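You operate a simulated robot arm through the tools that you are given. There is no shell and no other tool. Be economical: measure what you need, move in short steps, check, and stop when the job is done.

Carry out the task below with a simulated two-armed robot. There is one attempt and no reset: what you move stays moved.

TASK
Swap machine 2's lower tube for the 31 one from the rack.
Fine: old tube on the rack's top shelf, clamp and guard shut. Set down upright: tube.
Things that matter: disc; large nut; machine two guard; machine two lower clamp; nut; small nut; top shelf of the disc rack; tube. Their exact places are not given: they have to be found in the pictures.

Only the result counts: the job must be done as asked and must still hold three seconds after the hand-in. Knocking over, shifting, dropping, spilling or breaking anything else fails it.

THE ROBOT
Two 7-joint arms with two-finger grippers on one trunk, on a base that drives. Base frame: it is fixed to the floor where the robot stands at the start and does not move with it; the origin is under the middle of the robot, x ahead of it, y to its left, z up. Units: m, degrees, N and s.
The left shoulder is at the start at [0.024, 0.175, 1.379], the right one opposite. With the tool pointing down near the work surface each hand reaches from about 0.1 to 0.56 m from the robot's upright axis, wherever it stands, measured 20 degrees to its own side. Places, roughly: disc [-1.25, 0, 0.5]; large nut [0.5, -1.5, 0.75]; machine two guard [0.5, 0.1, 0.9]; machine two lower clamp [0.6, 0.1, 1]; nut [0.5, -1.25, 0.75]; small nut [0.5, -1.25, 0.75]; top shelf of the disc rack [-1.2, -0.3, 0.9]; tube [-1.25, -0.5, 1]. Payload 2.94 kg a hand.
The TCP of each hand is the grasp point between the finger pads, 0.03 m short of the fingertips. In the tool frame z runs along the fingers and y along their closing line. The gripper opens to 0.138 m. The gripper's body begins 0.109 m behind the TCP.
Orientation is told as [roll, pitch, yaw] about the base's x, y, z axes, in that order, counted from this pose: with the fingers straight down and closing along the base's y, the tool's x points along the base's -x, its y along +y and its z along -z.

THE INTERFACE
- The arms move only by the tool apply_moves. It takes "left_moves", "right_moves" or both (then of equal length, played together; a hand with none holds still); each is a list of rows, each a list of 7 numbers: the shift along the base's x, y, z in m, then the turn, a rotation vector about the base's x, y, z in degrees, then the closure, from 0 (fully open) to 1 (shut). In form: [[x, y, z, rx, ry, rz, grip], ...]. A call has 1 to 10 rows; each row is the pose to reach, as a shift and turn from the pose commanded when the call began. Rows are played at 5 a second. More than 0.05 m and 8.6 degrees between two rows, or a gripper value outside its range, and nothing of the call is played. Where a pose cannot be reached the arm comes as near as it can. A force on the tool above 50 N (or 10 N above the force at the start of the call, whichever is more), or a blocked arm, ends the call early, and 0.2 s more pass. The fingers move at their own pace and stop on an object; they squeeze with about 26 N. The grip force told is the motor's: it shows also when the fingers shut on nothing. Time passes only in rows, and 0.2 s behind the last, so rows that repeat a pose let the fingers close. The reply holds the time, the measured pose of the TCP, the force on the tool along the base axes, the opening and the grip force, in the units named above and with some noise, with the torque about the TCP (base axes, N m) and any sound that the robot's microphone picked up.
- Cameras (640 x 400 px; columns grow to the right, rows downward): "scene" is now at [0.0197, -0.0575, 1.8381]; the picture's right is [-0.87, -0.50, 0.00], its down [-0.43, 0.75, -0.50] and it looks along [0.25, -0.44, -0.87] (base axes); focal length 214 px, centre (320, 200). "left" rides on the left gripper at [0.071, -0.019, -0.146] in its tool frame; the picture's right is [0.26, 0.97, 0.00], its down [-0.85, 0.23, -0.48] and it looks along [-0.46, 0.12, 0.88] (tool axes); focal length 280 px, centre (320, 200). "right" rides on the right gripper at [0.071, 0.019, -0.146] in its tool frame; the picture's right is [-0.26, 0.96, 0.00], its down [-0.85, -0.23, -0.48] and it looks along [-0.46, -0.12, 0.88] (tool axes); focal length 280 px, centre (320, 200).
- camera(camera): a new picture of that camera. No time passes.
- lift_body(by): slides the trunk up (or, below 0, down) by that many m; the arms and the scene camera ride with it, the base frame stays. It gives what a move gives, with no picture.
- base_move(legs): drives the robot by 1 to 6 legs, each [ahead, turn to the left] in m and degrees, along the robot's own axes; the way and the turn of a leg run together, so that a leg with both is an arc; at most 1.5 m and 180 degrees a leg. The arms and the cameras ride along, it lands a little off, and it stops where it bumps. It gives what a move gives.
- head_to(pan, tilt): turns the head with the scene camera to pan (to the left, within 120 degrees either way) and tilt (down, from -29 to 69), counted from straight ahead of the robot. It gives what a move gives.
- probe_pixels(camera, pixels): for up to 12 pixels [column, row] of the newest picture of that camera ("zoom" is the newest enlarged one), the place [x, y, z] in the base frame of the surface seen there, good to about 0.002 m. No time passes.
- inspect(camera, box): a new picture of the part [left, top, right, bottom] of that camera's present view, enlarged. No time passes.
- hand_in(): hands the job in; it is judged then, once.

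Work in short steps. Measure before you move; look again where a grasp or a placing could have gone wrong, and mend it. You have 80 turns and 78 pictures in all, those below and enlarged ones among them. Open the grippers and draw the arms clear of the work before you hand the job in, unless the task says otherwise; then end with one line.

The tools are called after "Emit:" by a JSON object that holds its "api" and its "payload". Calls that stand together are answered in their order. apply_moves: Moves the arms, as the interface text tells. Its arguments: {"type":"object","properties":{"left_moves":{"type":"array","items":{"type":"array","items":{"type":"number"}}},"right_moves":{"type":"array","items":{"type":"array","items":{"type":"number"}}}},"required":[]} The other tools are called the same way: lift_body (by) slides the trunk up or down; base_move (legs) drives the base; head_to (pan, tilt) turns the head that bears the scene camera; camera (camera) takes a picture; probe_pixels (camera, pixels) gives the place of the surface under pixels of a picture; inspect (camera, box) takes an enlarged picture of a part of a camera's view; hand_in () hands the job in.

At the start:

```text
clock: 0.0
left_eef_pos: [0.507, 0.3406, 1.5465]
left_orientation: [0.1, -0.1, 0.0]
left_contact_force: [0.7, -0.9, 0.4]
left_moment: [0.01, 0.02, 0.01]
left_width: 0.1379
left_grip_force: 0.0
right_eef_pos: [0.495, -0.1274, 1.5996]
right_orientation: [0.1, 0.1, 0.1]
right_contact_force: [0.0, 0.3, 0.4]
right_moment: [0.0, 0.03, 0.03]
right_width: 0.1382
right_grip_force: 0.0
trunk travel left (down, up): [-0.55, 0.184]
robot x, y, heading: [-0.0042, -0.0015, 0.1]
head pan, tilt: [-60.3, 59.9]
```

scene: 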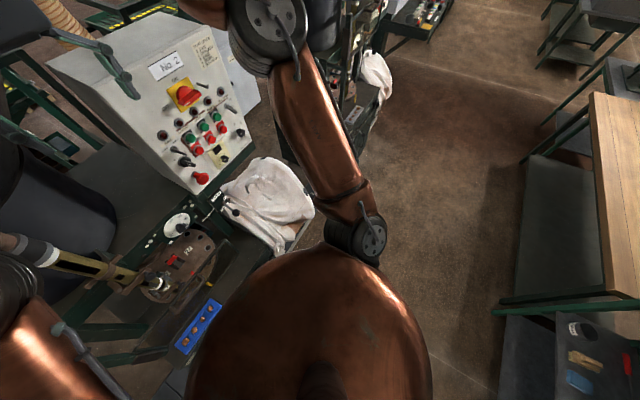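
right: 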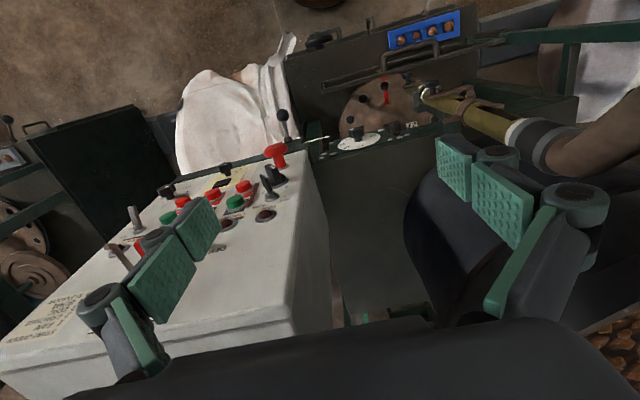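
left: 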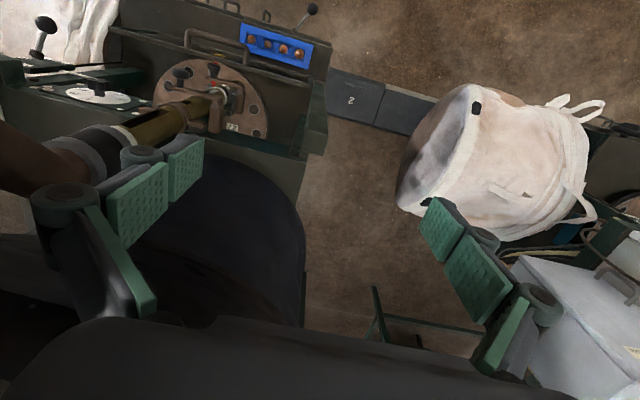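

The scene picture shows machine No. 2 partly, at the left edge. I turn the head straight ahead to see the machine's clamp, guard and tube.

Emit:
{"api": "head_to", "payload": {"pan": 10, "tilt": 50}}

Emit:
{"api": "camera", "payload": {"camera": "scene"}}

```text
clock: 1.4
left_eef_pos: [0.5073, 0.3392, 1.5465]
left_orientation: [0.0, -0.1, 0.0]
left_contact_force: [-0.1, -1.4, 0.4]
left_moment: [-0.01, 0.01, 0.01]
left_width: 0.1381
left_grip_force: 0.1
right_eef_pos: [0.4946, -0.127, 1.6006]
right_orientation: [0.0, -0.1, 0.1]
right_contact_force: [0.1, -0.6, -0.4]
right_moment: [0.0, -0.01, 0.01]
right_width: 0.1379
right_grip_force: 0.1
trunk travel left (down, up): [-0.55, 0.184]
robot x, y, heading: [-0.0002, -0.0035, 0.1]
head pan, tilt: [10.0, 50.0]
```

```text
74 pictures are left
```

scene: 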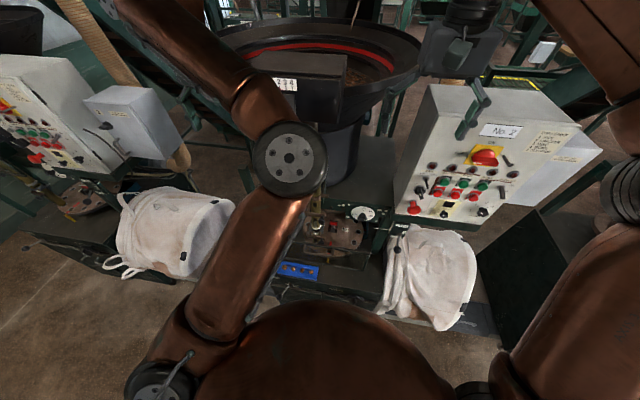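

The machine's working part is around (320,240), partly hidden by the left arm. I look closer at it, also through the left hand camera.

Emit:
{"api": "inspect", "payload": {"camera": "scene", "box": [240, 170, 400, 300]}}

Emit:
{"api": "inspect", "payload": {"camera": "left", "box": [0, 0, 340, 210]}}

Emit:
{"api": "inspect", "payload": {"camera": "right", "box": [260, 0, 640, 240]}}

```text
3.08 times, centred on (320, 235) of scene
```

zoom: 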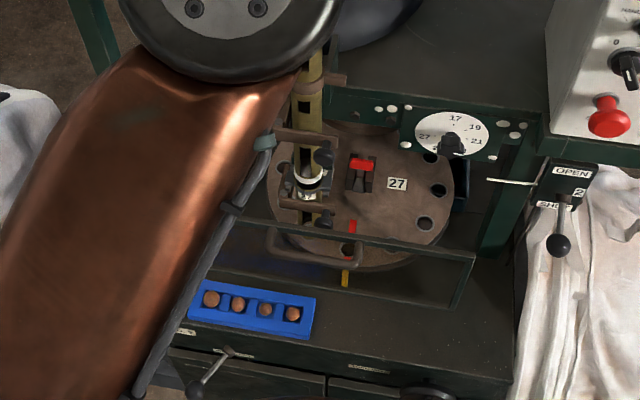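

```text
1.88 times, centred on (170, 105) of left
```

zoom: 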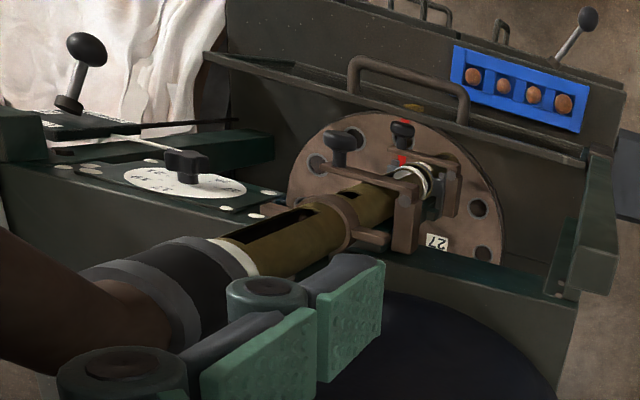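

```text
1.67 times, centred on (450, 120) of right
```

zoom: 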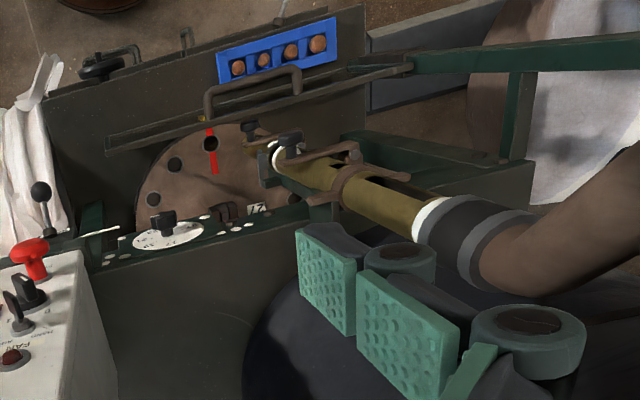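

The left arm hides the clamp zone. I move the left hand outward (+y) and back, then look again.

Emit:
{"api": "apply_moves", "payload": {"left_moves": [[-0.03, 0.03, 0, 0, 0, 0, 0], [-0.06, 0.06, 0, 0, 0, 0, 0], [-0.09, 0.09, 0, 0, 0, 0, 0], [-0.12, 0.12, 0, 0, 0, 0, 0], [-0.15, 0.15, 0, 0, 0, 0, 0], [-0.18, 0.18, 0, 0, 0, 0, 0], [-0.2, 0.2, 0, 0, 0, 0, 0]]}}

Emit:
{"api": "camera", "payload": {"camera": "scene"}}

```text
clock: 3.0
left_eef_pos: [0.3049, 0.541, 1.5455]
left_orientation: [-0.1, -0.2, 0.0]
left_contact_force: [-0.3, -0.1, -0.5]
left_moment: [-0.03, -0.03, 0.0]
left_width: 0.1382
left_grip_force: 0.1
right_eef_pos: [0.4932, -0.126, 1.6007]
right_orientation: [0.0, -0.1, 0.0]
right_contact_force: [0.6, 0.2, -0.2]
right_moment: [-0.05, 0.0, -0.02]
right_width: 0.1381
right_grip_force: 0.0
trunk travel left (down, up): [-0.55, 0.184]
robot x, y, heading: [0.0015, 0.0001, 0.4]
head pan, tilt: [10.0, 50.0]
```

```text
70 pictures are left
```

scene: 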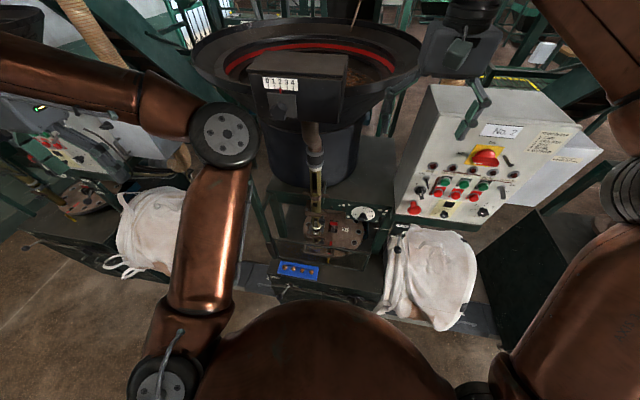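

The clamp zone is now free around (315,225). I zoom there.

Emit:
{"api": "inspect", "payload": {"camera": "scene", "box": [256, 165, 384, 245]}}

Emit:
{"api": "probe_pixels", "payload": {"camera": "zoom", "pixels": [[295, 80], [300, 180], [300, 250], [295, 310], [300, 330], [340, 285], [345, 350], [390, 310], [275, 370], [340, 395]]}}

```text
5.00 times, centred on (320, 205) of scene
```

zoom: 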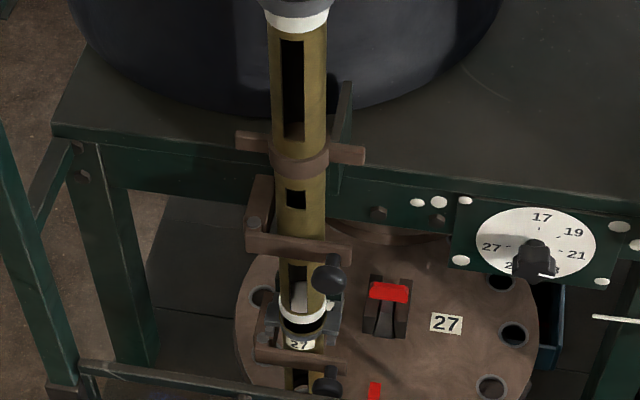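

```text
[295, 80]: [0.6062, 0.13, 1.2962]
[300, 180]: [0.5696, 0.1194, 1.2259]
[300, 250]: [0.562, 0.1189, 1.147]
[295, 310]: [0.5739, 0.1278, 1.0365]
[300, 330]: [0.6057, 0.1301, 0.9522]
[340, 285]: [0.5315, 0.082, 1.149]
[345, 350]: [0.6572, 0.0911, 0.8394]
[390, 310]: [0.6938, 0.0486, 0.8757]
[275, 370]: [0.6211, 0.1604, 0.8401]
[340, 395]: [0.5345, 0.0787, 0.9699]
```

Upper tube clamp sits at z≈1.15, the lower one with knob at z≈0.97; the tube marked 27 is between. I zoom on the lower part and guard.

Emit:
{"api": "inspect", "payload": {"camera": "scene", "box": [256, 210, 400, 300]}}

Emit:
{"api": "probe_pixels", "payload": {"camera": "zoom", "pixels": [[265, 110], [265, 140], [295, 142], [288, 172], [200, 200], [150, 138], [440, 205], [240, 175], [350, 180], [420, 265], [100, 200], [400, 190]]}}

```text
4.44 times, centred on (328, 255) of scene
```

zoom: 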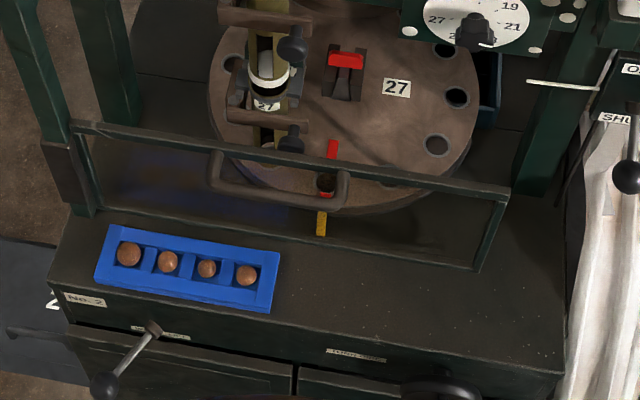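

```text
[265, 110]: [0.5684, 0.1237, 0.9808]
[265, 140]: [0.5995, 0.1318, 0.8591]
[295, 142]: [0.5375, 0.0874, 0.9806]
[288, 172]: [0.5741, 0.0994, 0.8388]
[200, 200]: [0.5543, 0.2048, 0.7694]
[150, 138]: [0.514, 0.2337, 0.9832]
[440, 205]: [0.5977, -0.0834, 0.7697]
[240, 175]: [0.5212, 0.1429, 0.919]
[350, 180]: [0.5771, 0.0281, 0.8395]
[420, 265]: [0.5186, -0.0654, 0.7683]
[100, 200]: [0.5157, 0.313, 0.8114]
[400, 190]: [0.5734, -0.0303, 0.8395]
```

The guard is a framed clear panel with a handle at about (280,180). Now I look toward the rack behind to the right.

Emit:
{"api": "head_to", "payload": {"pan": -120, "tilt": 35}}

Emit:
{"api": "camera", "payload": {"camera": "scene"}}

```text
clock: 5.1
left_eef_pos: [0.3063, 0.5391, 1.5456]
left_orientation: [0.0, -0.1, 0.0]
left_contact_force: [-0.3, 0.0, -0.7]
left_moment: [0.0, -0.02, 0.0]
left_width: 0.1379
left_grip_force: 0.0
right_eef_pos: [0.495, -0.1279, 1.6009]
right_orientation: [-0.1, 0.0, -0.1]
right_contact_force: [-0.1, 0.2, -0.6]
right_moment: [-0.01, 0.05, 0.02]
right_width: 0.138
right_grip_force: 0.1
trunk travel left (down, up): [-0.55, 0.184]
robot x, y, heading: [-0.0008, 0.0007, 0.1]
head pan, tilt: [-120.0, 35.0]
```

```text
67 pictures are left
```

scene: 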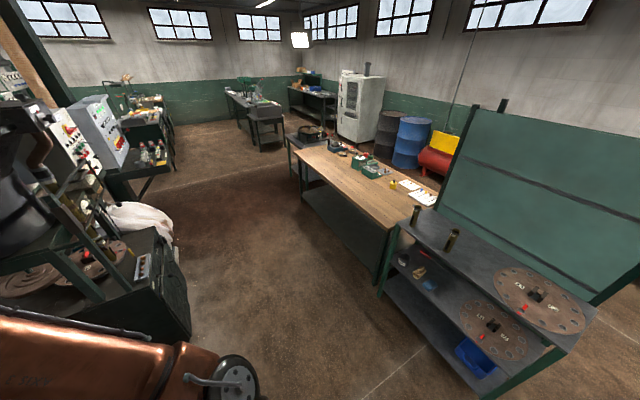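

The rack is at the right: two tubes on its top shelf at (450,240) and (415,212), discs on it. I zoom there.

Emit:
{"api": "inspect", "payload": {"camera": "scene", "box": [370, 180, 610, 400]}}

Emit:
{"api": "probe_pixels", "payload": {"camera": "scene", "pixels": [[450, 240], [415, 213], [402, 232], [560, 345], [497, 250], [538, 297], [590, 300], [470, 260], [415, 272], [500, 325], [610, 250]]}}

```text
1.82 times, centred on (490, 290) of scene
```

zoom: 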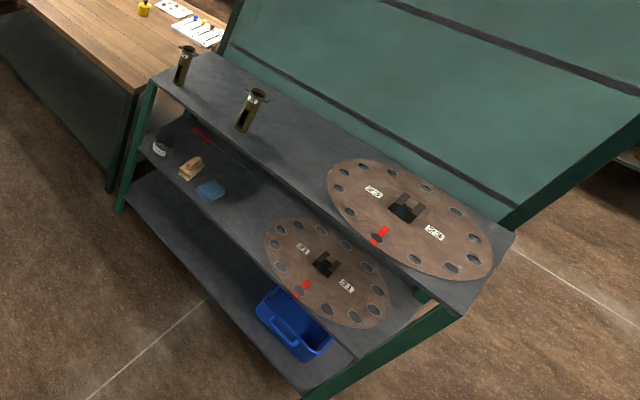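

```text
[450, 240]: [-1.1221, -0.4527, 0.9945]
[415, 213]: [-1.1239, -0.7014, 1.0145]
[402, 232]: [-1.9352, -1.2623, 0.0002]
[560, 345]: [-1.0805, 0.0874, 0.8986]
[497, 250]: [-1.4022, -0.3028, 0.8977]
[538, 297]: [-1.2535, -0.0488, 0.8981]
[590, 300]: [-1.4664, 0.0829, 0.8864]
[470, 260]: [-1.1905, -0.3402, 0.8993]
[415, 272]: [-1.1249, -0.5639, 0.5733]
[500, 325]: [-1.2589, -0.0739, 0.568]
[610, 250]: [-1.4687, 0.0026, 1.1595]
```

The rack's top shelf is at z≈0.898 with tubes at (-1.12,-0.45) and (-1.12,-0.70). I'll first work out the machine: retract the right arm, pitch the left hand forward, so its camera can look at the clamp.

Emit:
{"api": "apply_moves", "payload": {"left_moves": [[0, -0.02, -0.02, 0, -8, 0, 0], [0, -0.04, -0.04, 0, -16, 0, 0], [0, -0.06, -0.06, 0, -24, 0, 0], [0, -0.08, -0.08, 0, -32, 0, 0], [0, -0.1, -0.1, 0, -40, 0, 0], [0, -0.12, -0.12, 0, -48, 0, 0], [0, -0.14, -0.14, 0, -56, 0, 0], [0, -0.16, -0.16, 0, -64, 0, 0], [0, -0.18, -0.18, 0, -72, 0, 0], [0, -0.2, -0.2, 0, -80, 0, 0]], "right_moves": [[-0.03, -0.02, 0, 0, 0, 0, 0], [-0.06, -0.04, 0, 0, 0, 0, 0], [-0.09, -0.06, 0, 0, 0, 0, 0], [-0.12, -0.08, 0, 0, 0, 0, 0], [-0.15, -0.1, 0, 0, 0, 0, 0], [-0.18, -0.12, 0, 0, 0, 0, 0], [-0.21, -0.14, 0, 0, 0, 0, 0], [-0.23, -0.16, 0, 0, 0, 0, 0], [-0.24, -0.18, 0, 0, 0, 0, 0], [-0.25, -0.2, 0, 0, 0, 0, 0]]}}

Emit:
{"api": "head_to", "payload": {"pan": 10, "tilt": 50}}

Emit:
{"api": "camera", "payload": {"camera": "scene"}}

Emit:
{"api": "camera", "payload": {"camera": "left"}}

```text
clock: 7.5
left_eef_pos: [0.3543, 0.5753, 1.3224]
left_orientation: [45.0, -74.9, -46.3]
left_contact_force: [0.3, 0.3, -0.4]
left_moment: [0.03, -0.02, -0.05]
left_width: 0.138
left_grip_force: 0.0
left hand out of reach, approached as far as the arm can: row 5, 6, 7, 8, 9, 10
right_eef_pos: [0.2765, -0.2869, 1.571]
right_orientation: [-0.1, 0.1, 0.0]
right_contact_force: [0.9, 1.3, 0.6]
right_moment: [-0.09, 0.14, 0.0]
right_width: 0.138
right_grip_force: 0.1
right hand out of reach, approached as far as the arm can: row 8, 9, 10
trunk travel left (down, up): [-0.55, 0.184]
robot x, y, heading: [0.0003, -0.0022, -0.2]
head pan, tilt: [-120.0, 35.0]
stopped in row 10 (left hand): the arm was blocked; the commanded pose is now the measured one
```

```text
clock: 9.6
left_eef_pos: [0.3512, 0.5715, 1.3252]
left_orientation: [45.3, -74.8, -46.7]
left_contact_force: [0.0, 0.6, -0.7]
left_moment: [-0.04, 0.0, -0.01]
left_width: 0.1381
left_grip_force: 0.1
right_eef_pos: [0.2728, -0.2896, 1.5704]
right_orientation: [0.1, -0.2, 0.0]
right_contact_force: [1.2, 0.0, -0.6]
right_moment: [0.0, 0.03, -0.02]
right_width: 0.1381
right_grip_force: 0.1
trunk travel left (down, up): [-0.55, 0.184]
robot x, y, heading: [0.0044, -0.0005, -0.0]
head pan, tilt: [10.0, 50.0]
```

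```text
65 pictures are left
```

scene: 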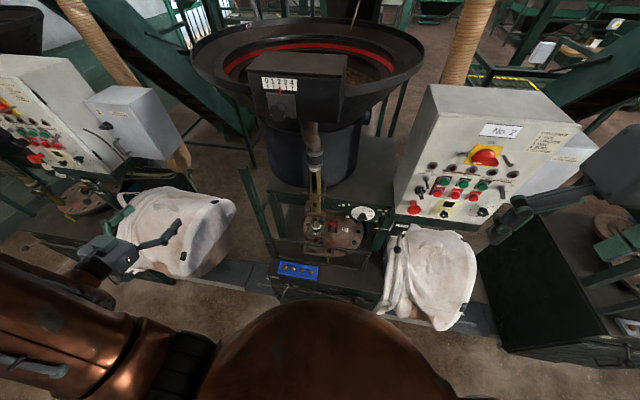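

```text
64 pictures are left
```

left: 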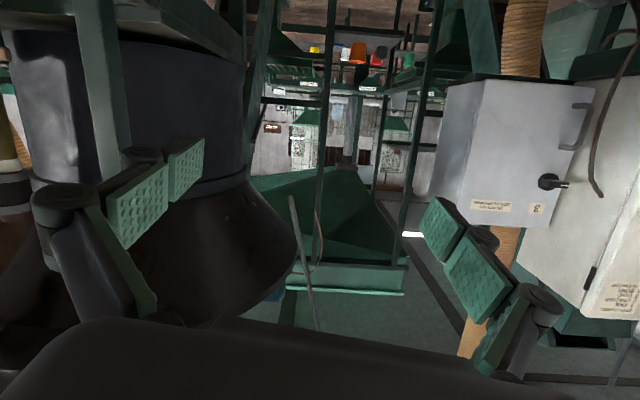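

The hands are clear of the machine. I back up 0.35 m and lower the trunk, giving a flatter look at the clamp and guard.

Emit:
{"api": "base_move", "payload": {"legs": [[-0.3, 0]]}}

Emit:
{"api": "lift_body", "payload": {"by": -0.35}}

Emit:
{"api": "head_to", "payload": {"pan": 8, "tilt": 30}}

Emit:
{"api": "inspect", "payload": {"camera": "scene", "box": [220, 110, 420, 290]}}

```text
clock: 11.7
left_eef_pos: [0.0464, 0.5728, 1.3252]
left_orientation: [45.3, -74.9, -46.6]
left_contact_force: [-0.4, 0.6, 0.3]
left_moment: [0.02, -0.01, 0.03]
left_width: 0.1377
left_grip_force: 0.1
right_eef_pos: [-0.027, -0.2901, 1.5705]
right_orientation: [0.1, -0.1, 0.5]
right_contact_force: [0.4, -0.3, -0.9]
right_moment: [0.05, -0.04, 0.0]
right_width: 0.1383
right_grip_force: 0.0
trunk travel left (down, up): [-0.55, 0.184]
robot x, y, heading: [-0.3024, 0.0004, 0.1]
head pan, tilt: [10.0, 50.0]
```

```text
clock: 15.1
left_eef_pos: [0.0973, 0.5742, 0.9143]
left_orientation: [25.7, -66.6, -28.1]
left_contact_force: [0.8, 0.0, 0.4]
left_moment: [-0.01, 0.01, 0.0]
left_width: 0.1379
left_grip_force: 0.0
right_eef_pos: [0.0799, -0.2885, 1.1605]
right_orientation: [0.2, 11.6, 0.3]
right_contact_force: [-0.3, 0.4, -0.1]
right_moment: [-0.02, 0.0, 0.02]
right_width: 0.1383
right_grip_force: 0.0
trunk travel left (down, up): [-0.2, 0.534]
robot x, y, heading: [-0.3008, 0.0001, 0.1]
head pan, tilt: [10.0, 50.0]
```

```text
clock: 15.9
left_eef_pos: [0.0969, 0.5737, 0.9137]
left_orientation: [25.5, -66.4, -28.1]
left_contact_force: [-0.4, -0.1, -0.4]
left_moment: [0.01, -0.01, 0.01]
left_width: 0.1382
left_grip_force: 0.2
right_eef_pos: [0.0811, -0.2887, 1.1602]
right_orientation: [0.2, 11.5, 0.4]
right_contact_force: [0.9, 0.5, 0.5]
right_moment: [-0.04, -0.01, -0.01]
right_width: 0.1382
right_grip_force: 0.0
trunk travel left (down, up): [-0.2, 0.534]
robot x, y, heading: [-0.3017, 0.002, 0.4]
head pan, tilt: [8.0, 30.0]
```

```text
2.22 times, centred on (320, 200) of scene
```

zoom: 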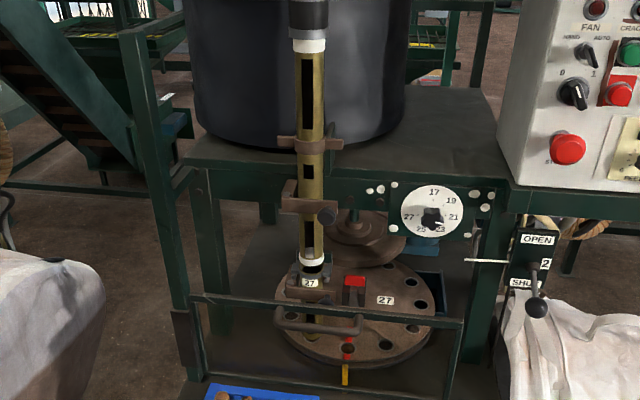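

Emit:
{"api": "inspect", "payload": {"camera": "scene", "box": [270, 190, 370, 290]}}

```text
4.00 times, centred on (320, 240) of scene
```

zoom: 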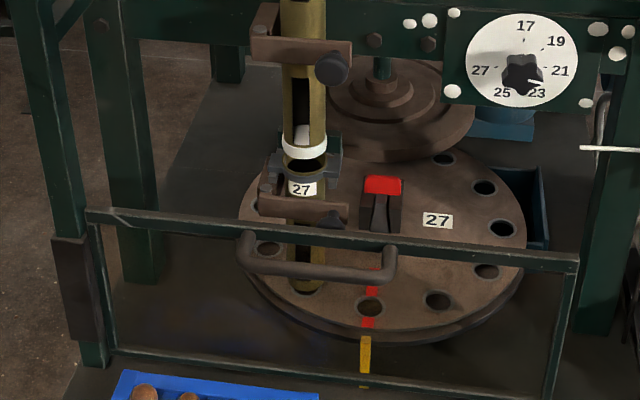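

I probe frame, handle, hinge and clamp points in this view.

Emit:
{"api": "probe_pixels", "payload": {"camera": "zoom", "pixels": [[95, 215], [575, 265], [110, 345], [550, 390], [255, 275], [390, 275], [320, 272], [75, 270], [270, 205], [345, 225], [305, 212], [300, 165]]}}

Emit:
{"api": "probe_pixels", "payload": {"camera": "zoom", "pixels": [[245, 238], [390, 248], [268, 192], [328, 165], [278, 163], [333, 222], [300, 285], [285, 160], [305, 148], [100, 350], [90, 240], [320, 205]]}}

```text
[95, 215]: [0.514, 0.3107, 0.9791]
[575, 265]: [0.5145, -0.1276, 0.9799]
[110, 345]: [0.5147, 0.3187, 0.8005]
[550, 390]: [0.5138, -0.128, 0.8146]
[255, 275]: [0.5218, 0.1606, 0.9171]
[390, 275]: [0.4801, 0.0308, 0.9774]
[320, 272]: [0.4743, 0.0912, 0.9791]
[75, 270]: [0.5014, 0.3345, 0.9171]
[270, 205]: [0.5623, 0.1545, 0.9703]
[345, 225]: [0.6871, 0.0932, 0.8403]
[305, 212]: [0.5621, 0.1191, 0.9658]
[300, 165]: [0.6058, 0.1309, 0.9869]
```

```text
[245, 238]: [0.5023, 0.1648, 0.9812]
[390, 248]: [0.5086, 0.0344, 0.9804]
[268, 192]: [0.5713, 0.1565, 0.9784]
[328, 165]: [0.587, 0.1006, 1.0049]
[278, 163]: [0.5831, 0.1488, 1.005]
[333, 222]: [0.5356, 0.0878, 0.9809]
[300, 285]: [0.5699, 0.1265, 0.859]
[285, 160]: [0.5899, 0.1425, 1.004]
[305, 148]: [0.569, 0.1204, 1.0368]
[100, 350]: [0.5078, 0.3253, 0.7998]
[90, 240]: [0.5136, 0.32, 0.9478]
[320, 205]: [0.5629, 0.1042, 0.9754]
```

Guard: y from 0.32 to -0.13, z 0.80–0.98, plane x≈0.514, handle bar at (0.474,0.09,0.979); knob of lower clamp at (0.536,0.088,0.981), pin at (0.565,0.157). I bring the left hand in front of it for a look.

Emit:
{"api": "apply_moves", "payload": {"left_moves": [[0.02, -0.04, 0.02, -2, 0, 0, 0], [0.04, -0.08, 0.04, -4, 0, 0, 0], [0.06, -0.12, 0.06, -6, 0, 0, 0], [0.08, -0.16, 0.08, -8, 0, 0, 0], [0.1, -0.2, 0.1, -10, 0, 0, 0], [0.12, -0.24, 0.12, -10, 0, 0, 0], [0.14, -0.28, 0.14, -10, 0, 0, 0], [0.16, -0.32, 0.16, -10, 0, 0, 0], [0.16, -0.36, 0.18, -10, 0, 0, 0], [0.16, -0.4, 0.18, -10, 0, 0, 0]]}}

Emit:
{"api": "camera", "payload": {"camera": "left"}}

```text
clock: 18.1
left_eef_pos: [0.3458, 0.2252, 1.1141]
left_orientation: [-0.1, -69.3, -4.1]
left_contact_force: [0.4, 0.8, 0.2]
left_moment: [0.04, -0.04, -0.04]
left_width: 0.138
left_grip_force: 0.1
left hand out of reach, approached as far as the arm can: row 1, 2, 3, 4, 5, 6, 7, 8, 9, 10
right_eef_pos: [0.0791, -0.2877, 1.1608]
right_orientation: [0.2, 11.4, 0.4]
right_contact_force: [-0.1, 0.2, 0.3]
right_moment: [0.0, -0.03, 0.03]
right_width: 0.1383
right_grip_force: 0.0
trunk travel left (down, up): [-0.2, 0.534]
robot x, y, heading: [-0.301, 0.0006, 0.3]
head pan, tilt: [8.0, 30.0]
```

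```text
61 pictures are left
```

left: 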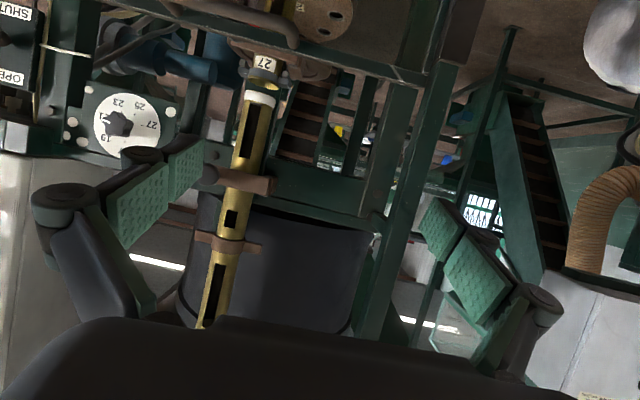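

The left camera is upside down but shows nothing blocking. I think the guard slides up along the left post (sleeve at (75,290)). I prepare the right hand: pitch it forward.

Emit:
{"api": "apply_moves", "payload": {"right_moves": [[0.03, 0.02, 0, 0, -8.5, 0, 0], [0.06, 0.04, -0.01, 0, -17, 0, 0], [0.09, 0.06, -0.02, 0, -25.5, 0, 0], [0.12, 0.08, -0.03, 0, -34, 0, 0], [0.15, 0.1, -0.04, 0, -42.5, 0, 0], [0.18, 0.12, -0.05, 0, -51, 0, 0], [0.21, 0.14, -0.06, 0, -59.5, 0, 0], [0.24, 0.16, -0.07, 0, -68, 0, 0], [0.27, 0.18, -0.08, 0, -76.5, 0, 0], [0.27, 0.2, -0.09, 0, -85, 0, 0]], "left_moves": [[0, 0.03, 0, 0, 0, 0, 0], [0, 0.06, 0, 0, 0, 0, 0], [0, 0.09, 0, 0, 0, 0, 0], [0, 0.12, 0, 0, 0, 0, 0], [0, 0.14, 0, 0, 0, 0, 0], [0, 0.16, 0, 0, 0, 0, 0], [0, 0.18, 0, 0, 0, 0, 0], [0, 0.2, 0, 0, 0, 0, 0], [0, 0.2, 0, 0, 0, 0, 0], [0, 0.2, 0, 0, 0, 0, 0]]}}

```text
clock: 20.3
left_eef_pos: [0.3482, 0.4179, 1.1069]
left_orientation: [-0.1, -69.3, -4.2]
left_contact_force: [-0.2, 0.0, -1.0]
left_moment: [0.03, -0.03, -0.03]
left_width: 0.1377
left_grip_force: 0.0
right_eef_pos: [0.3507, -0.0873, 1.0703]
right_orientation: [-0.9, -73.5, 1.2]
right_contact_force: [0.1, 0.6, 0.4]
right_moment: [0.02, 0.01, -0.02]
right_width: 0.138
right_grip_force: 0.0
trunk travel left (down, up): [-0.2, 0.534]
robot x, y, heading: [-0.3006, -0.0036, 0.3]
head pan, tilt: [8.0, 30.0]
```

Right hand points forward at (0.351,-0.087,1.07), 16° down. Now I roll it ~85° about its finger axis so the fingers close vertically for the horizontal handle bar.

Emit:
{"api": "apply_moves", "payload": {"right_moves": [[0, 0.01, 0, -8.15, 0, 2.41, 0], [0, 0.03, 0, -16.3, 0, 4.82, 0], [0, 0.05, 0, -24.45, 0, 7.23, 0.2], [0, 0.07, 0, -32.6, 0, 9.64, 0.3], [0, 0.09, 0, -40.75, 0, 12.05, 0.4], [0, 0.11, 0, -48.9, 0, 14.46, 0.4], [0, 0.12, 0, -57.05, 0, 16.87, 0.4], [0, 0.13, 0, -65.2, 0, 19.28, 0.4], [0, 0.14, 0, -73.35, 0, 21.69, 0.4], [0, 0.15, 0, -81.5, 0, 24.1, 0.4]]}}

Emit:
{"api": "camera", "payload": {"camera": "right"}}

```text
clock: 22.6
left_eef_pos: [0.3223, 0.4797, 1.1033]
left_orientation: [-15.5, -70.2, 16.8]
left_contact_force: [-1.3, -0.2, 0.6]
left_moment: [0.03, 0.0, 0.02]
left_width: 0.1378
left_grip_force: 0.1
right_eef_pos: [0.3741, 0.0131, 1.0872]
right_orientation: [-73.6, -8.1, 83.4]
right_contact_force: [-1.1, 0.2, -0.2]
right_moment: [-0.01, -0.01, 0.01]
right_width: 0.0829
right_grip_force: 0.1
trunk travel left (down, up): [-0.2, 0.534]
robot x, y, heading: [-0.2987, -0.0018, 0.1]
head pan, tilt: [8.0, 30.0]
stopped in row 10 (left hand): the arm was blocked; the commanded pose is now the measured one
```

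```text
60 pictures are left
```

right: 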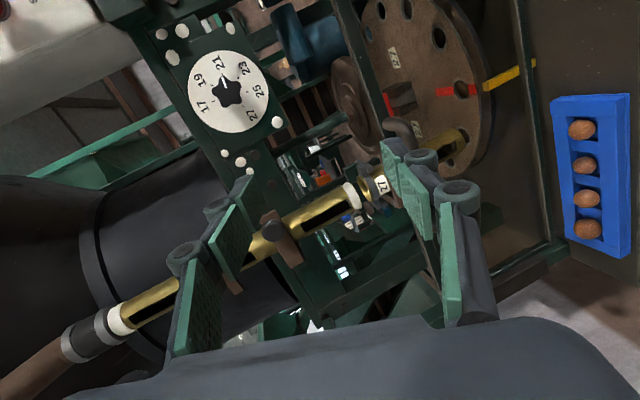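

The arms brushed each other at the left elbow, so I move the left hand away. The right hand goes to a pre-grasp point 6 cm short of the handle bar, finishing the roll.

Emit:
{"api": "apply_moves", "payload": {"left_moves": [[0, 0.03, 0, 0, 0, 0, 0], [0, 0.06, 0, 0, 0, 0, 0], [0, 0.09, 0, 0, 0, 0, 0], [0, 0.12, 0, 0, 0, 0, 0]], "right_moves": [[0.01, 0.02, -0.025, -2, 0, 0.6, 0.4], [0.02, 0.04, -0.05, -4, 0, 1.2, 0.4], [0.03, 0.06, -0.075, -6, 0, 1.8, 0.4], [0.046, 0.081, -0.098, -8.1, 0, 2.4, 0.4]]}}

Emit:
{"api": "camera", "payload": {"camera": "right"}}

Emit:
{"api": "inspect", "payload": {"camera": "scene", "box": [220, 160, 420, 310]}}

```text
clock: 23.6
left_eef_pos: [0.3242, 0.6015, 1.1005]
left_orientation: [-15.6, -70.2, 16.9]
left_contact_force: [0.4, 0.5, 0.2]
left_moment: [-0.01, 0.02, -0.05]
left_width: 0.1378
left_grip_force: 0.0
right_eef_pos: [0.421, 0.0964, 0.9866]
right_orientation: [-74.3, 0.1, 86.1]
right_contact_force: [-0.4, 0.9, 0.2]
right_moment: [0.0, 0.0, -0.03]
right_width: 0.0826
right_grip_force: 0.0
trunk travel left (down, up): [-0.2, 0.534]
robot x, y, heading: [-0.3001, 0.0001, 0.2]
head pan, tilt: [8.0, 30.0]
```

```text
59 pictures are left
```

right: 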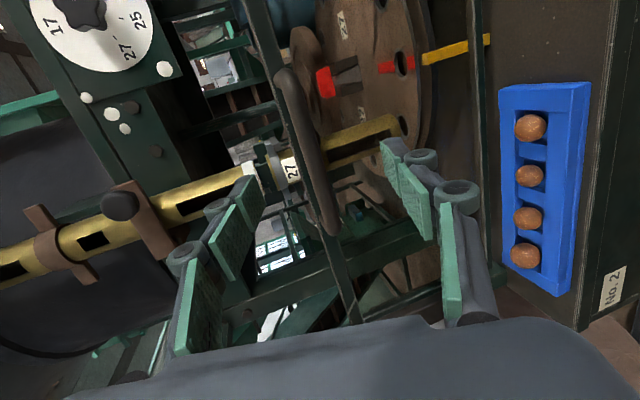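

```text
2.67 times, centred on (320, 235) of scene
```

zoom: 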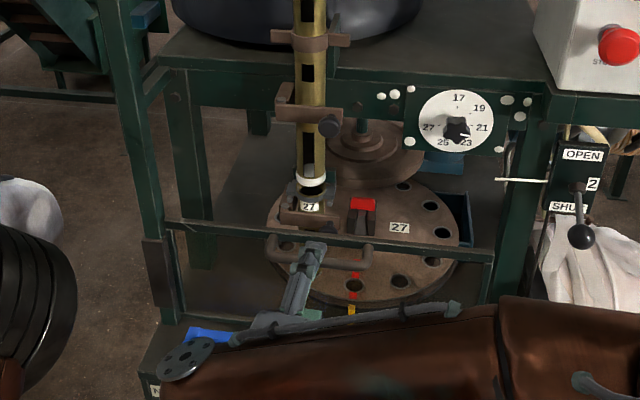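

The handle runs (285,80)–(330,230) in the right picture, between the fingers. I probe it to centre the grasp.

Emit:
{"api": "probe_pixels", "payload": {"camera": "right", "pixels": [[290, 110], [305, 150], [318, 190], [308, 190], [328, 190], [300, 260]]}}

```text
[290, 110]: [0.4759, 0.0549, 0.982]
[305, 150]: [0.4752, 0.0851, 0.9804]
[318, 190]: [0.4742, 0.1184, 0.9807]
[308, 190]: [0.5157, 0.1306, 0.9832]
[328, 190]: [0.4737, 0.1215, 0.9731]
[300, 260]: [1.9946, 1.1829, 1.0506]
```

Bar centre ≈ (0.480, 0.09, 0.973). I advance 5 cm so the tips stay just off the panel, then close.

Emit:
{"api": "apply_moves", "payload": {"right_moves": [[0.025, -0.003, -0.007, 0, 0, 0, 0.4], [0.051, -0.006, -0.012, 0, 0, 0, 0.4], [0.051, -0.006, -0.012, 0, 0, 0, 0.7], [0.051, -0.006, -0.012, 0, 0, 0, 1], [0.051, -0.006, -0.012, 0, 0, 0, 1], [0.051, -0.006, -0.012, 0, 0, 0, 1], [0.051, -0.006, -0.012, 0, 0, 0, 1], [0.051, -0.006, -0.012, 0, 0, 0, 1]]}}

```text
clock: 25.4
left_eef_pos: [0.3245, 0.6008, 1.1032]
left_orientation: [-15.5, -70.2, 16.7]
left_contact_force: [0.9, 0.0, 0.3]
left_moment: [0.01, 0.01, 0.03]
left_width: 0.1382
left_grip_force: 0.0
right_eef_pos: [0.4713, 0.0881, 0.9772]
right_orientation: [-74.4, 0.0, 86.1]
right_contact_force: [5.0, 0.1, 5.5]
right_moment: [-0.76, -0.07, 0.32]
right_width: 0.0131
right_grip_force: 39.4
trunk travel left (down, up): [-0.2, 0.534]
robot x, y, heading: [-0.3035, -0.0, 0.2]
head pan, tilt: [8.0, 30.0]
```

Gripped (width 0.013). I test a small lift of 2 cm and read the force.

Emit:
{"api": "apply_moves", "payload": {"right_moves": [[0, 0, 0.007, 0, 0, 0, 1], [0, 0, 0.014, 0, 0, 0, 1], [0, 0, 0.02, 0, 0, 0, 1], [0, 0, 0.02, 0, 0, 0, 1]]}}

Emit:
{"api": "inspect", "payload": {"camera": "scene", "box": [220, 160, 420, 310]}}

```text
clock: 26.4
left_eef_pos: [0.3239, 0.5998, 1.1042]
left_orientation: [-15.3, -70.2, 16.7]
left_contact_force: [0.3, 0.2, 0.5]
left_moment: [0.02, 0.0, -0.03]
left_width: 0.1379
left_grip_force: 0.1
right_eef_pos: [0.4708, 0.0889, 0.9971]
right_orientation: [-74.4, 0.1, 86.1]
right_contact_force: [-3.9, -4.0, 1.0]
right_moment: [-0.83, 0.01, 0.24]
right_width: 0.0127
right_grip_force: 39.5
trunk travel left (down, up): [-0.2, 0.534]
robot x, y, heading: [-0.3012, -0.0015, 0.4]
head pan, tilt: [8.0, 30.0]
```

```text
2.67 times, centred on (320, 235) of scene
```

zoom: 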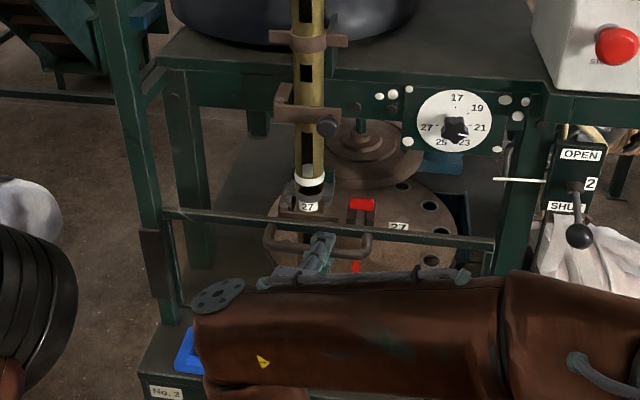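

The guard slides up freely. I keep raising it, about 0.2 m more.

Emit:
{"api": "apply_moves", "payload": {"right_moves": [[0, 0, 0.025, 0, 0, 0, 1], [0, 0, 0.05, 0, 0, 0, 1], [0, 0, 0.075, 0, 0, 0, 1], [0, 0, 0.1, 0, 0, 0, 1], [0, 0, 0.125, 0, 0, 0, 1], [0, 0, 0.15, 0, 0, 0, 1], [0, 0, 0.175, 0, 0, 0, 1], [0, 0, 0.2, 0, 0, 0, 1]]}}

Emit:
{"api": "inspect", "payload": {"camera": "scene", "box": [220, 100, 420, 300]}}

```text
clock: 28.2
left_eef_pos: [0.3254, 0.6001, 1.1036]
left_orientation: [-15.3, -70.2, 16.5]
left_contact_force: [-0.4, 0.9, -0.2]
left_moment: [0.02, 0.0, 0.05]
left_width: 0.1379
left_grip_force: 0.0
right_eef_pos: [0.4716, 0.088, 1.17]
right_orientation: [-74.3, -0.1, 86.1]
right_contact_force: [12.3, -4.7, 1.9]
right_moment: [-0.81, -0.01, 0.32]
right_width: 0.0129
right_grip_force: 39.7
right hand out of reach, approached as far as the arm can: row 8
trunk travel left (down, up): [-0.2, 0.534]
robot x, y, heading: [-0.3006, 0.0031, 0.2]
head pan, tilt: [8.0, 30.0]
```

```text
2.00 times, centred on (320, 200) of scene
```

zoom: 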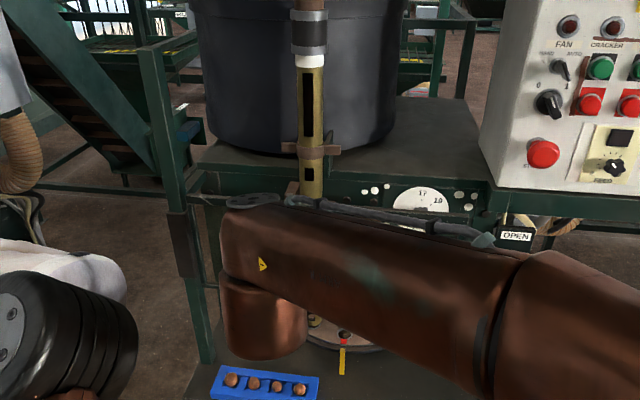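

Guard risen 0.19 m but the arm is at its reach. I raise the trunk by 0.07 to take the guard further up.

Emit:
{"api": "lift_body", "payload": {"by": 0.07}}

```text
clock: 29.2
left_eef_pos: [0.3426, 0.5978, 1.1653]
left_orientation: [-15.4, -69.6, 16.7]
left_contact_force: [-0.5, -1.2, 1.3]
left_moment: [0.07, 0.01, 0.08]
left_width: 0.138
left_grip_force: 0.0
right_eef_pos: [0.4697, 0.0887, 1.2622]
right_orientation: [-76.3, -0.3, 86.1]
right_contact_force: [15.1, -1.6, 3.4]
right_moment: [-0.58, -0.07, 1.31]
right_width: 0.0128
right_grip_force: 39.6
trunk travel left (down, up): [-0.27, 0.464]
robot x, y, heading: [-0.2992, -0.004, 0.3]
head pan, tilt: [8.0, 30.0]
```

Guard now up ~0.285 m (frame 1.09–1.265). I open the fingers a little, so it would be caught if it drops, and look.

Emit:
{"api": "apply_moves", "payload": {"right_moves": [[0, 0, 0, 0, 0, 0, 0.75], [0, 0, 0, 0, 0, 0, 0.75], [0, 0, 0, 0, 0, 0, 0.75], [0, 0, 0, 0, 0, 0, 0.75]]}}

Emit:
{"api": "camera", "payload": {"camera": "right"}}

```text
clock: 29.6
left_eef_pos: [0.2732, 0.5937, 1.1927]
left_orientation: [-22.9, -73.5, 24.1]
left_contact_force: [1.6, -0.7, -2.7]
left_moment: [-0.01, -0.23, 0.0]
left_width: 0.1377
left_grip_force: 0.1
right_eef_pos: [0.427, 0.0693, 1.2292]
right_orientation: [-73.5, -0.7, 83.5]
right_contact_force: [-3.5, 7.5, 8.8]
right_moment: [-0.08, 0.92, -0.63]
right_width: 0.034
right_grip_force: 0.1
trunk travel left (down, up): [-0.27, 0.464]
robot x, y, heading: [-0.2951, -0.0018, 0.5]
head pan, tilt: [8.0, 30.0]
stopped in row 1 (right hand): the arm was blocked; the commanded pose is now the measured one
```

```text
55 pictures are left
```

right: 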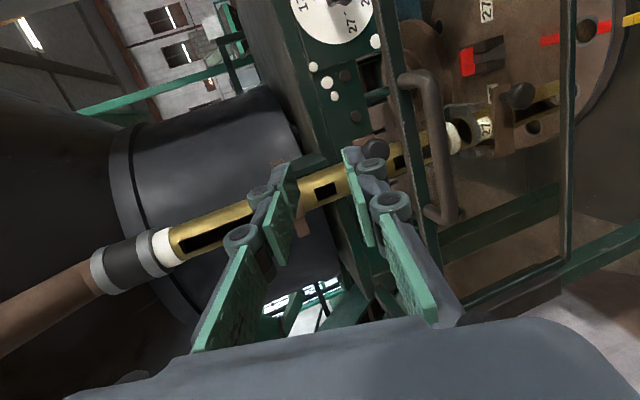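

The hand sprang back on release; the handle shows at (430,150). I probe to see whether the guard stays up.

Emit:
{"api": "probe_pixels", "payload": {"camera": "right", "pixels": [[435, 150], [420, 90], [570, 180], [455, 130], [485, 125], [520, 95]]}}

Emit:
{"api": "inspect", "payload": {"camera": "scene", "box": [200, 100, 440, 300]}}

```text
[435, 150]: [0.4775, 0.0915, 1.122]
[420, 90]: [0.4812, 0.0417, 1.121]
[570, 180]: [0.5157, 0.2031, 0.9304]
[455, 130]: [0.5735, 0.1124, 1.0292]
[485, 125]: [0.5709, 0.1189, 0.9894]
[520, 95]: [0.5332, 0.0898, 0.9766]
```

```text
2.00 times, centred on (320, 200) of scene
```

zoom: 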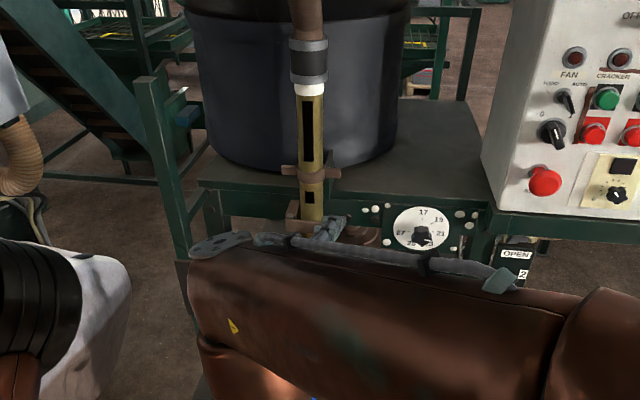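

The handle is now at z≈1.122. I need to know if it is still sinking: let a little time pass while backing the right hand off, then probe again.

Emit:
{"api": "apply_moves", "payload": {"right_moves": [[-0.01, 0, 0.0, 0, 0, 0, 0.6], [-0.02, 0, 0.0, 0, 0, 0, 0.5], [-0.02, 0, 0.0, 0, 0, 0, 0.5]]}}

Emit:
{"api": "camera", "payload": {"camera": "right"}}

Emit:
{"api": "probe_pixels", "payload": {"camera": "right", "pixels": [[435, 150], [440, 130], [450, 180], [430, 100]]}}

```text
clock: 29.9
left_eef_pos: [0.169, 0.5894, 1.2273]
left_orientation: [-36.0, -78.6, 37.4]
left_contact_force: [1.1, 2.4, -0.1]
left_moment: [-0.05, 0.04, -0.24]
left_width: 0.1378
left_grip_force: 0.0
right_eef_pos: [0.3416, 0.0396, 1.2043]
right_orientation: [-71.4, 0.1, 81.1]
right_contact_force: [2.2, -1.1, -3.4]
right_moment: [-0.05, -0.27, 0.03]
right_width: 0.0553
right_grip_force: 0.1
trunk travel left (down, up): [-0.27, 0.464]
robot x, y, heading: [-0.295, 0.0, 0.3]
head pan, tilt: [8.0, 30.0]
stopped in row 1 (left hand): the arm was blocked; the commanded pose is now the measured one
```

```text
53 pictures are left
```

right: 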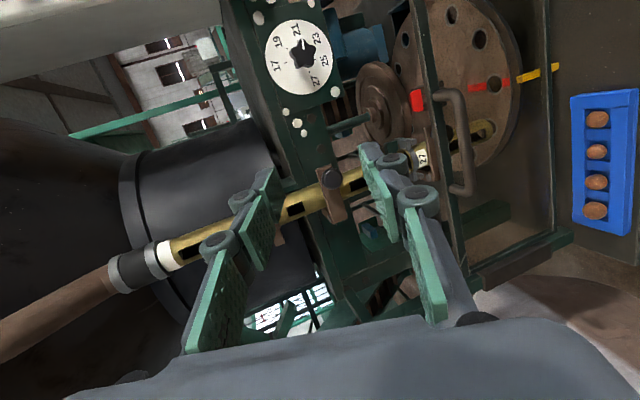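

```text
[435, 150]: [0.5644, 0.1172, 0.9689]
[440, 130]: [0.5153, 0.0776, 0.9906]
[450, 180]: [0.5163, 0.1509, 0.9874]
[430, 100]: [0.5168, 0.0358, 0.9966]
```

The guard sinks closed by itself when released (handle back near z 0.98), so one hand must hold it up while the other works. I first let the arms settle and check their poses.

Emit:
{"api": "apply_moves", "payload": {"right_moves": [[0, 0, 0, 0, 0, 0, 0.4], [0, 0, 0, 0, 0, 0, 0.4], [0, 0, 0, 0, 0, 0, 0.4]], "left_moves": [[0, 0, 0, 0, 0, 0, 0], [0, 0, 0, 0, 0, 0, 0], [0, 0, 0, 0, 0, 0, 0]]}}

Emit:
{"api": "inspect", "payload": {"camera": "scene", "box": [200, 100, 440, 300]}}

```text
clock: 30.9
left_eef_pos: [0.1497, 0.5919, 1.2334]
left_orientation: [-36.4, -78.9, 37.6]
left_contact_force: [-1.6, 1.3, -1.9]
left_moment: [-0.01, -0.22, -0.16]
left_width: 0.1378
left_grip_force: 0.0
right_eef_pos: [0.3196, 0.0451, 1.2198]
right_orientation: [-72.7, -0.2, 81.5]
right_contact_force: [-1.1, -0.9, -0.3]
right_moment: [0.0, -0.17, 0.02]
right_width: 0.0828
right_grip_force: 0.0
trunk travel left (down, up): [-0.27, 0.464]
robot x, y, heading: [-0.299, -0.0007, 0.6]
head pan, tilt: [8.0, 30.0]
stopped in row 3 (right hand): the arm was blocked; the commanded pose is now the measured one
```

```text
2.00 times, centred on (320, 200) of scene
```

zoom: 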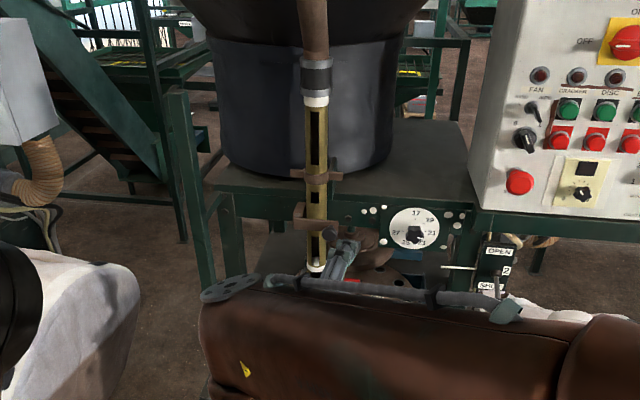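

The right forearm comes round from the left in this rolled pose and presses on the left arm. I'll undo the roll: closed fingers under the bar are enough to lift the guard. I unroll the right hand while moving it to the right, and move the left forward.

Emit:
{"api": "apply_moves", "payload": {"right_moves": [[0, -0.01, 0, 8.02, -1.2, -2.5, 0.4], [0, -0.02, 0, 16.04, -2.4, -5, 0.4], [0, -0.03, 0, 24.06, -3.6, -7.5, 0.4], [0.01, -0.04, 0, 32.08, -4.8, -10, 0.4], [0.02, -0.05, 0, 40.1, -6, -12.5, 0.4], [0.03, -0.06, 0, 48.12, -7.2, -15, 0.4], [0.03, -0.08, 0, 56.14, -8.4, -17.5, 0.6], [0.03, -0.1, 0, 64.16, -9.6, -20, 0.8], [0.03, -0.12, 0, 72.18, -10.8, -22.5, 1], [0.03, -0.14, 0, 80.2, -12, -25, 1]]}}

```text
clock: 33.1
left_eef_pos: [0.1742, 0.5875, 1.2272]
left_orientation: [-31.9, -78.1, 33.0]
left_contact_force: [0.3, -0.1, -0.2]
left_moment: [-0.01, 0.0, -0.01]
left_width: 0.1381
left_grip_force: 0.0
right_eef_pos: [0.3668, -0.0931, 1.2333]
right_orientation: [-16.3, -73.1, 7.4]
right_contact_force: [0.2, 0.0, -0.3]
right_moment: [0.01, -0.02, 0.06]
right_width: 0.0
right_grip_force: 2.9
trunk travel left (down, up): [-0.27, 0.464]
robot x, y, heading: [-0.2998, -0.0026, 0.3]
head pan, tilt: [8.0, 30.0]
```

The right hand is unrolled and free. I drive 5 cm forward, then bring the right hand low in front of the guard, levelling its pitch.

Emit:
{"api": "base_move", "payload": {"legs": [[0.05, 0]]}}

Emit:
{"api": "apply_moves", "payload": {"right_moves": [[0, 0.01, -0.04, 0, -2, 2, 1], [0, 0.03, -0.08, 0, -4, 4, 1], [0, 0.05, -0.12, 0, -6, 6, 1], [0, 0.07, -0.16, 0, -8, 8, 1], [0, 0.09, -0.2, 0, -10, 10, 1], [0, 0.11, -0.24, 0, -12, 12, 1], [0, 0.13, -0.27, 0, -14, 12, 1], [0, 0.14, -0.3, 0, -16, 12, 1]]}}

Emit:
{"api": "inspect", "payload": {"camera": "scene", "box": [220, 140, 420, 300]}}

```text
clock: 34.0
left_eef_pos: [0.2171, 0.5896, 1.2282]
left_orientation: [-33.9, -78.4, 34.9]
left_contact_force: [1.7, 0.0, 0.2]
left_moment: [-0.01, -0.01, -0.09]
left_width: 0.1379
left_grip_force: 0.2
right_eef_pos: [0.408, -0.0901, 1.2362]
right_orientation: [-17.1, -73.4, 8.3]
right_contact_force: [0.9, -1.2, -0.6]
right_moment: [-0.01, 0.04, -0.06]
right_width: 0.0
right_grip_force: 26.1
trunk travel left (down, up): [-0.27, 0.464]
robot x, y, heading: [-0.2503, -0.0011, 0.5]
head pan, tilt: [8.0, 30.0]
```

```text
clock: 35.8
left_eef_pos: [0.2035, 0.5911, 1.2312]
left_orientation: [-35.8, -78.8, 36.9]
left_contact_force: [-0.3, -0.3, -0.7]
left_moment: [-0.01, -0.03, -0.1]
left_width: 0.1378
left_grip_force: 0.1
right_eef_pos: [0.3972, 0.0515, 0.9439]
right_orientation: [-102.0, -86.0, 104.6]
right_contact_force: [0.0, 0.2, 0.8]
right_moment: [-0.02, 0.02, -0.02]
right_width: 0.0
right_grip_force: 26.4
trunk travel left (down, up): [-0.27, 0.464]
robot x, y, heading: [-0.249, -0.0024, -0.0]
head pan, tilt: [8.0, 30.0]
```

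```text
2.50 times, centred on (320, 220) of scene
```

zoom: 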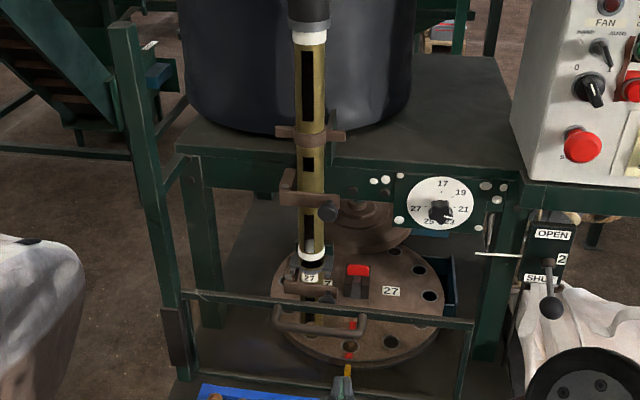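

The view is clear; the closed right fingers are at (0.397,0.05,0.944). I slide them under the handle bar and raise it.

Emit:
{"api": "apply_moves", "payload": {"right_moves": [[0.035, 0, 0, 0, 0, 0, 1], [0.07, 0, 0, 0, 0, 0, 1], [0.07, 0, 0.03, 0, 0, 0, 1], [0.07, 0, 0.07, 0, 0, 0, 1], [0.07, 0, 0.11, 0, 0, 0, 1], [0.07, 0, 0.15, 0, 0, 0, 1], [0.07, 0, 0.19, 0, 0, 0, 1], [0.07, 0, 0.23, 0, 0, 0, 1], [0.07, 0, 0.27, 0, 0, 0, 1]]}}

Emit:
{"api": "camera", "payload": {"camera": "scene"}}

```text
clock: 37.8
left_eef_pos: [0.203, 0.5893, 1.2327]
left_orientation: [-35.7, -78.9, 36.7]
left_contact_force: [-0.4, 0.3, 0.0]
left_moment: [0.0, -0.01, 0.01]
left_width: 0.1381
left_grip_force: 0.0
right_eef_pos: [0.4673, 0.0511, 1.2135]
right_orientation: [-101.9, -86.0, 104.7]
right_contact_force: [0.2, 0.7, 0.5]
right_moment: [-0.01, 0.02, -0.02]
right_width: 0.0
right_grip_force: 26.0
trunk travel left (down, up): [-0.27, 0.464]
robot x, y, heading: [-0.2511, 0.0014, 0.3]
head pan, tilt: [8.0, 30.0]
```

```text
50 pictures are left
```

scene: 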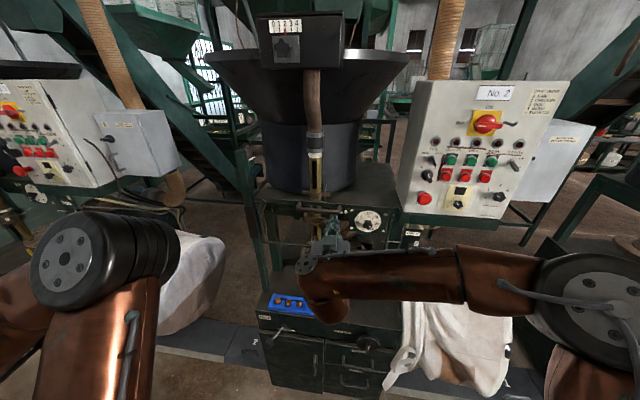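

I check whether the guard came up with the hand.

Emit:
{"api": "inspect", "payload": {"camera": "scene", "box": [230, 180, 420, 310]}}

Emit:
{"api": "probe_pixels", "payload": {"camera": "zoom", "pixels": [[200, 195], [230, 210], [150, 200], [130, 215], [330, 180], [110, 330]]}}

```text
3.08 times, centred on (325, 245) of scene
```

zoom: 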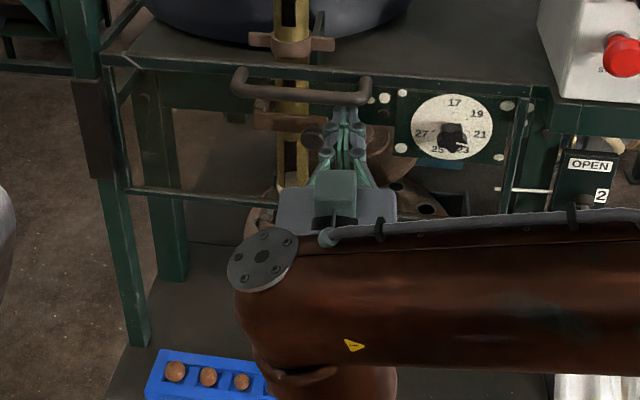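

```text
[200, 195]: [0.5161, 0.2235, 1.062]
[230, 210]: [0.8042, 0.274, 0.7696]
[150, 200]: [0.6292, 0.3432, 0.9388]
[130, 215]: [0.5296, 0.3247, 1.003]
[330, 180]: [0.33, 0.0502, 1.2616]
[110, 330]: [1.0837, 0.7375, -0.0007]
```

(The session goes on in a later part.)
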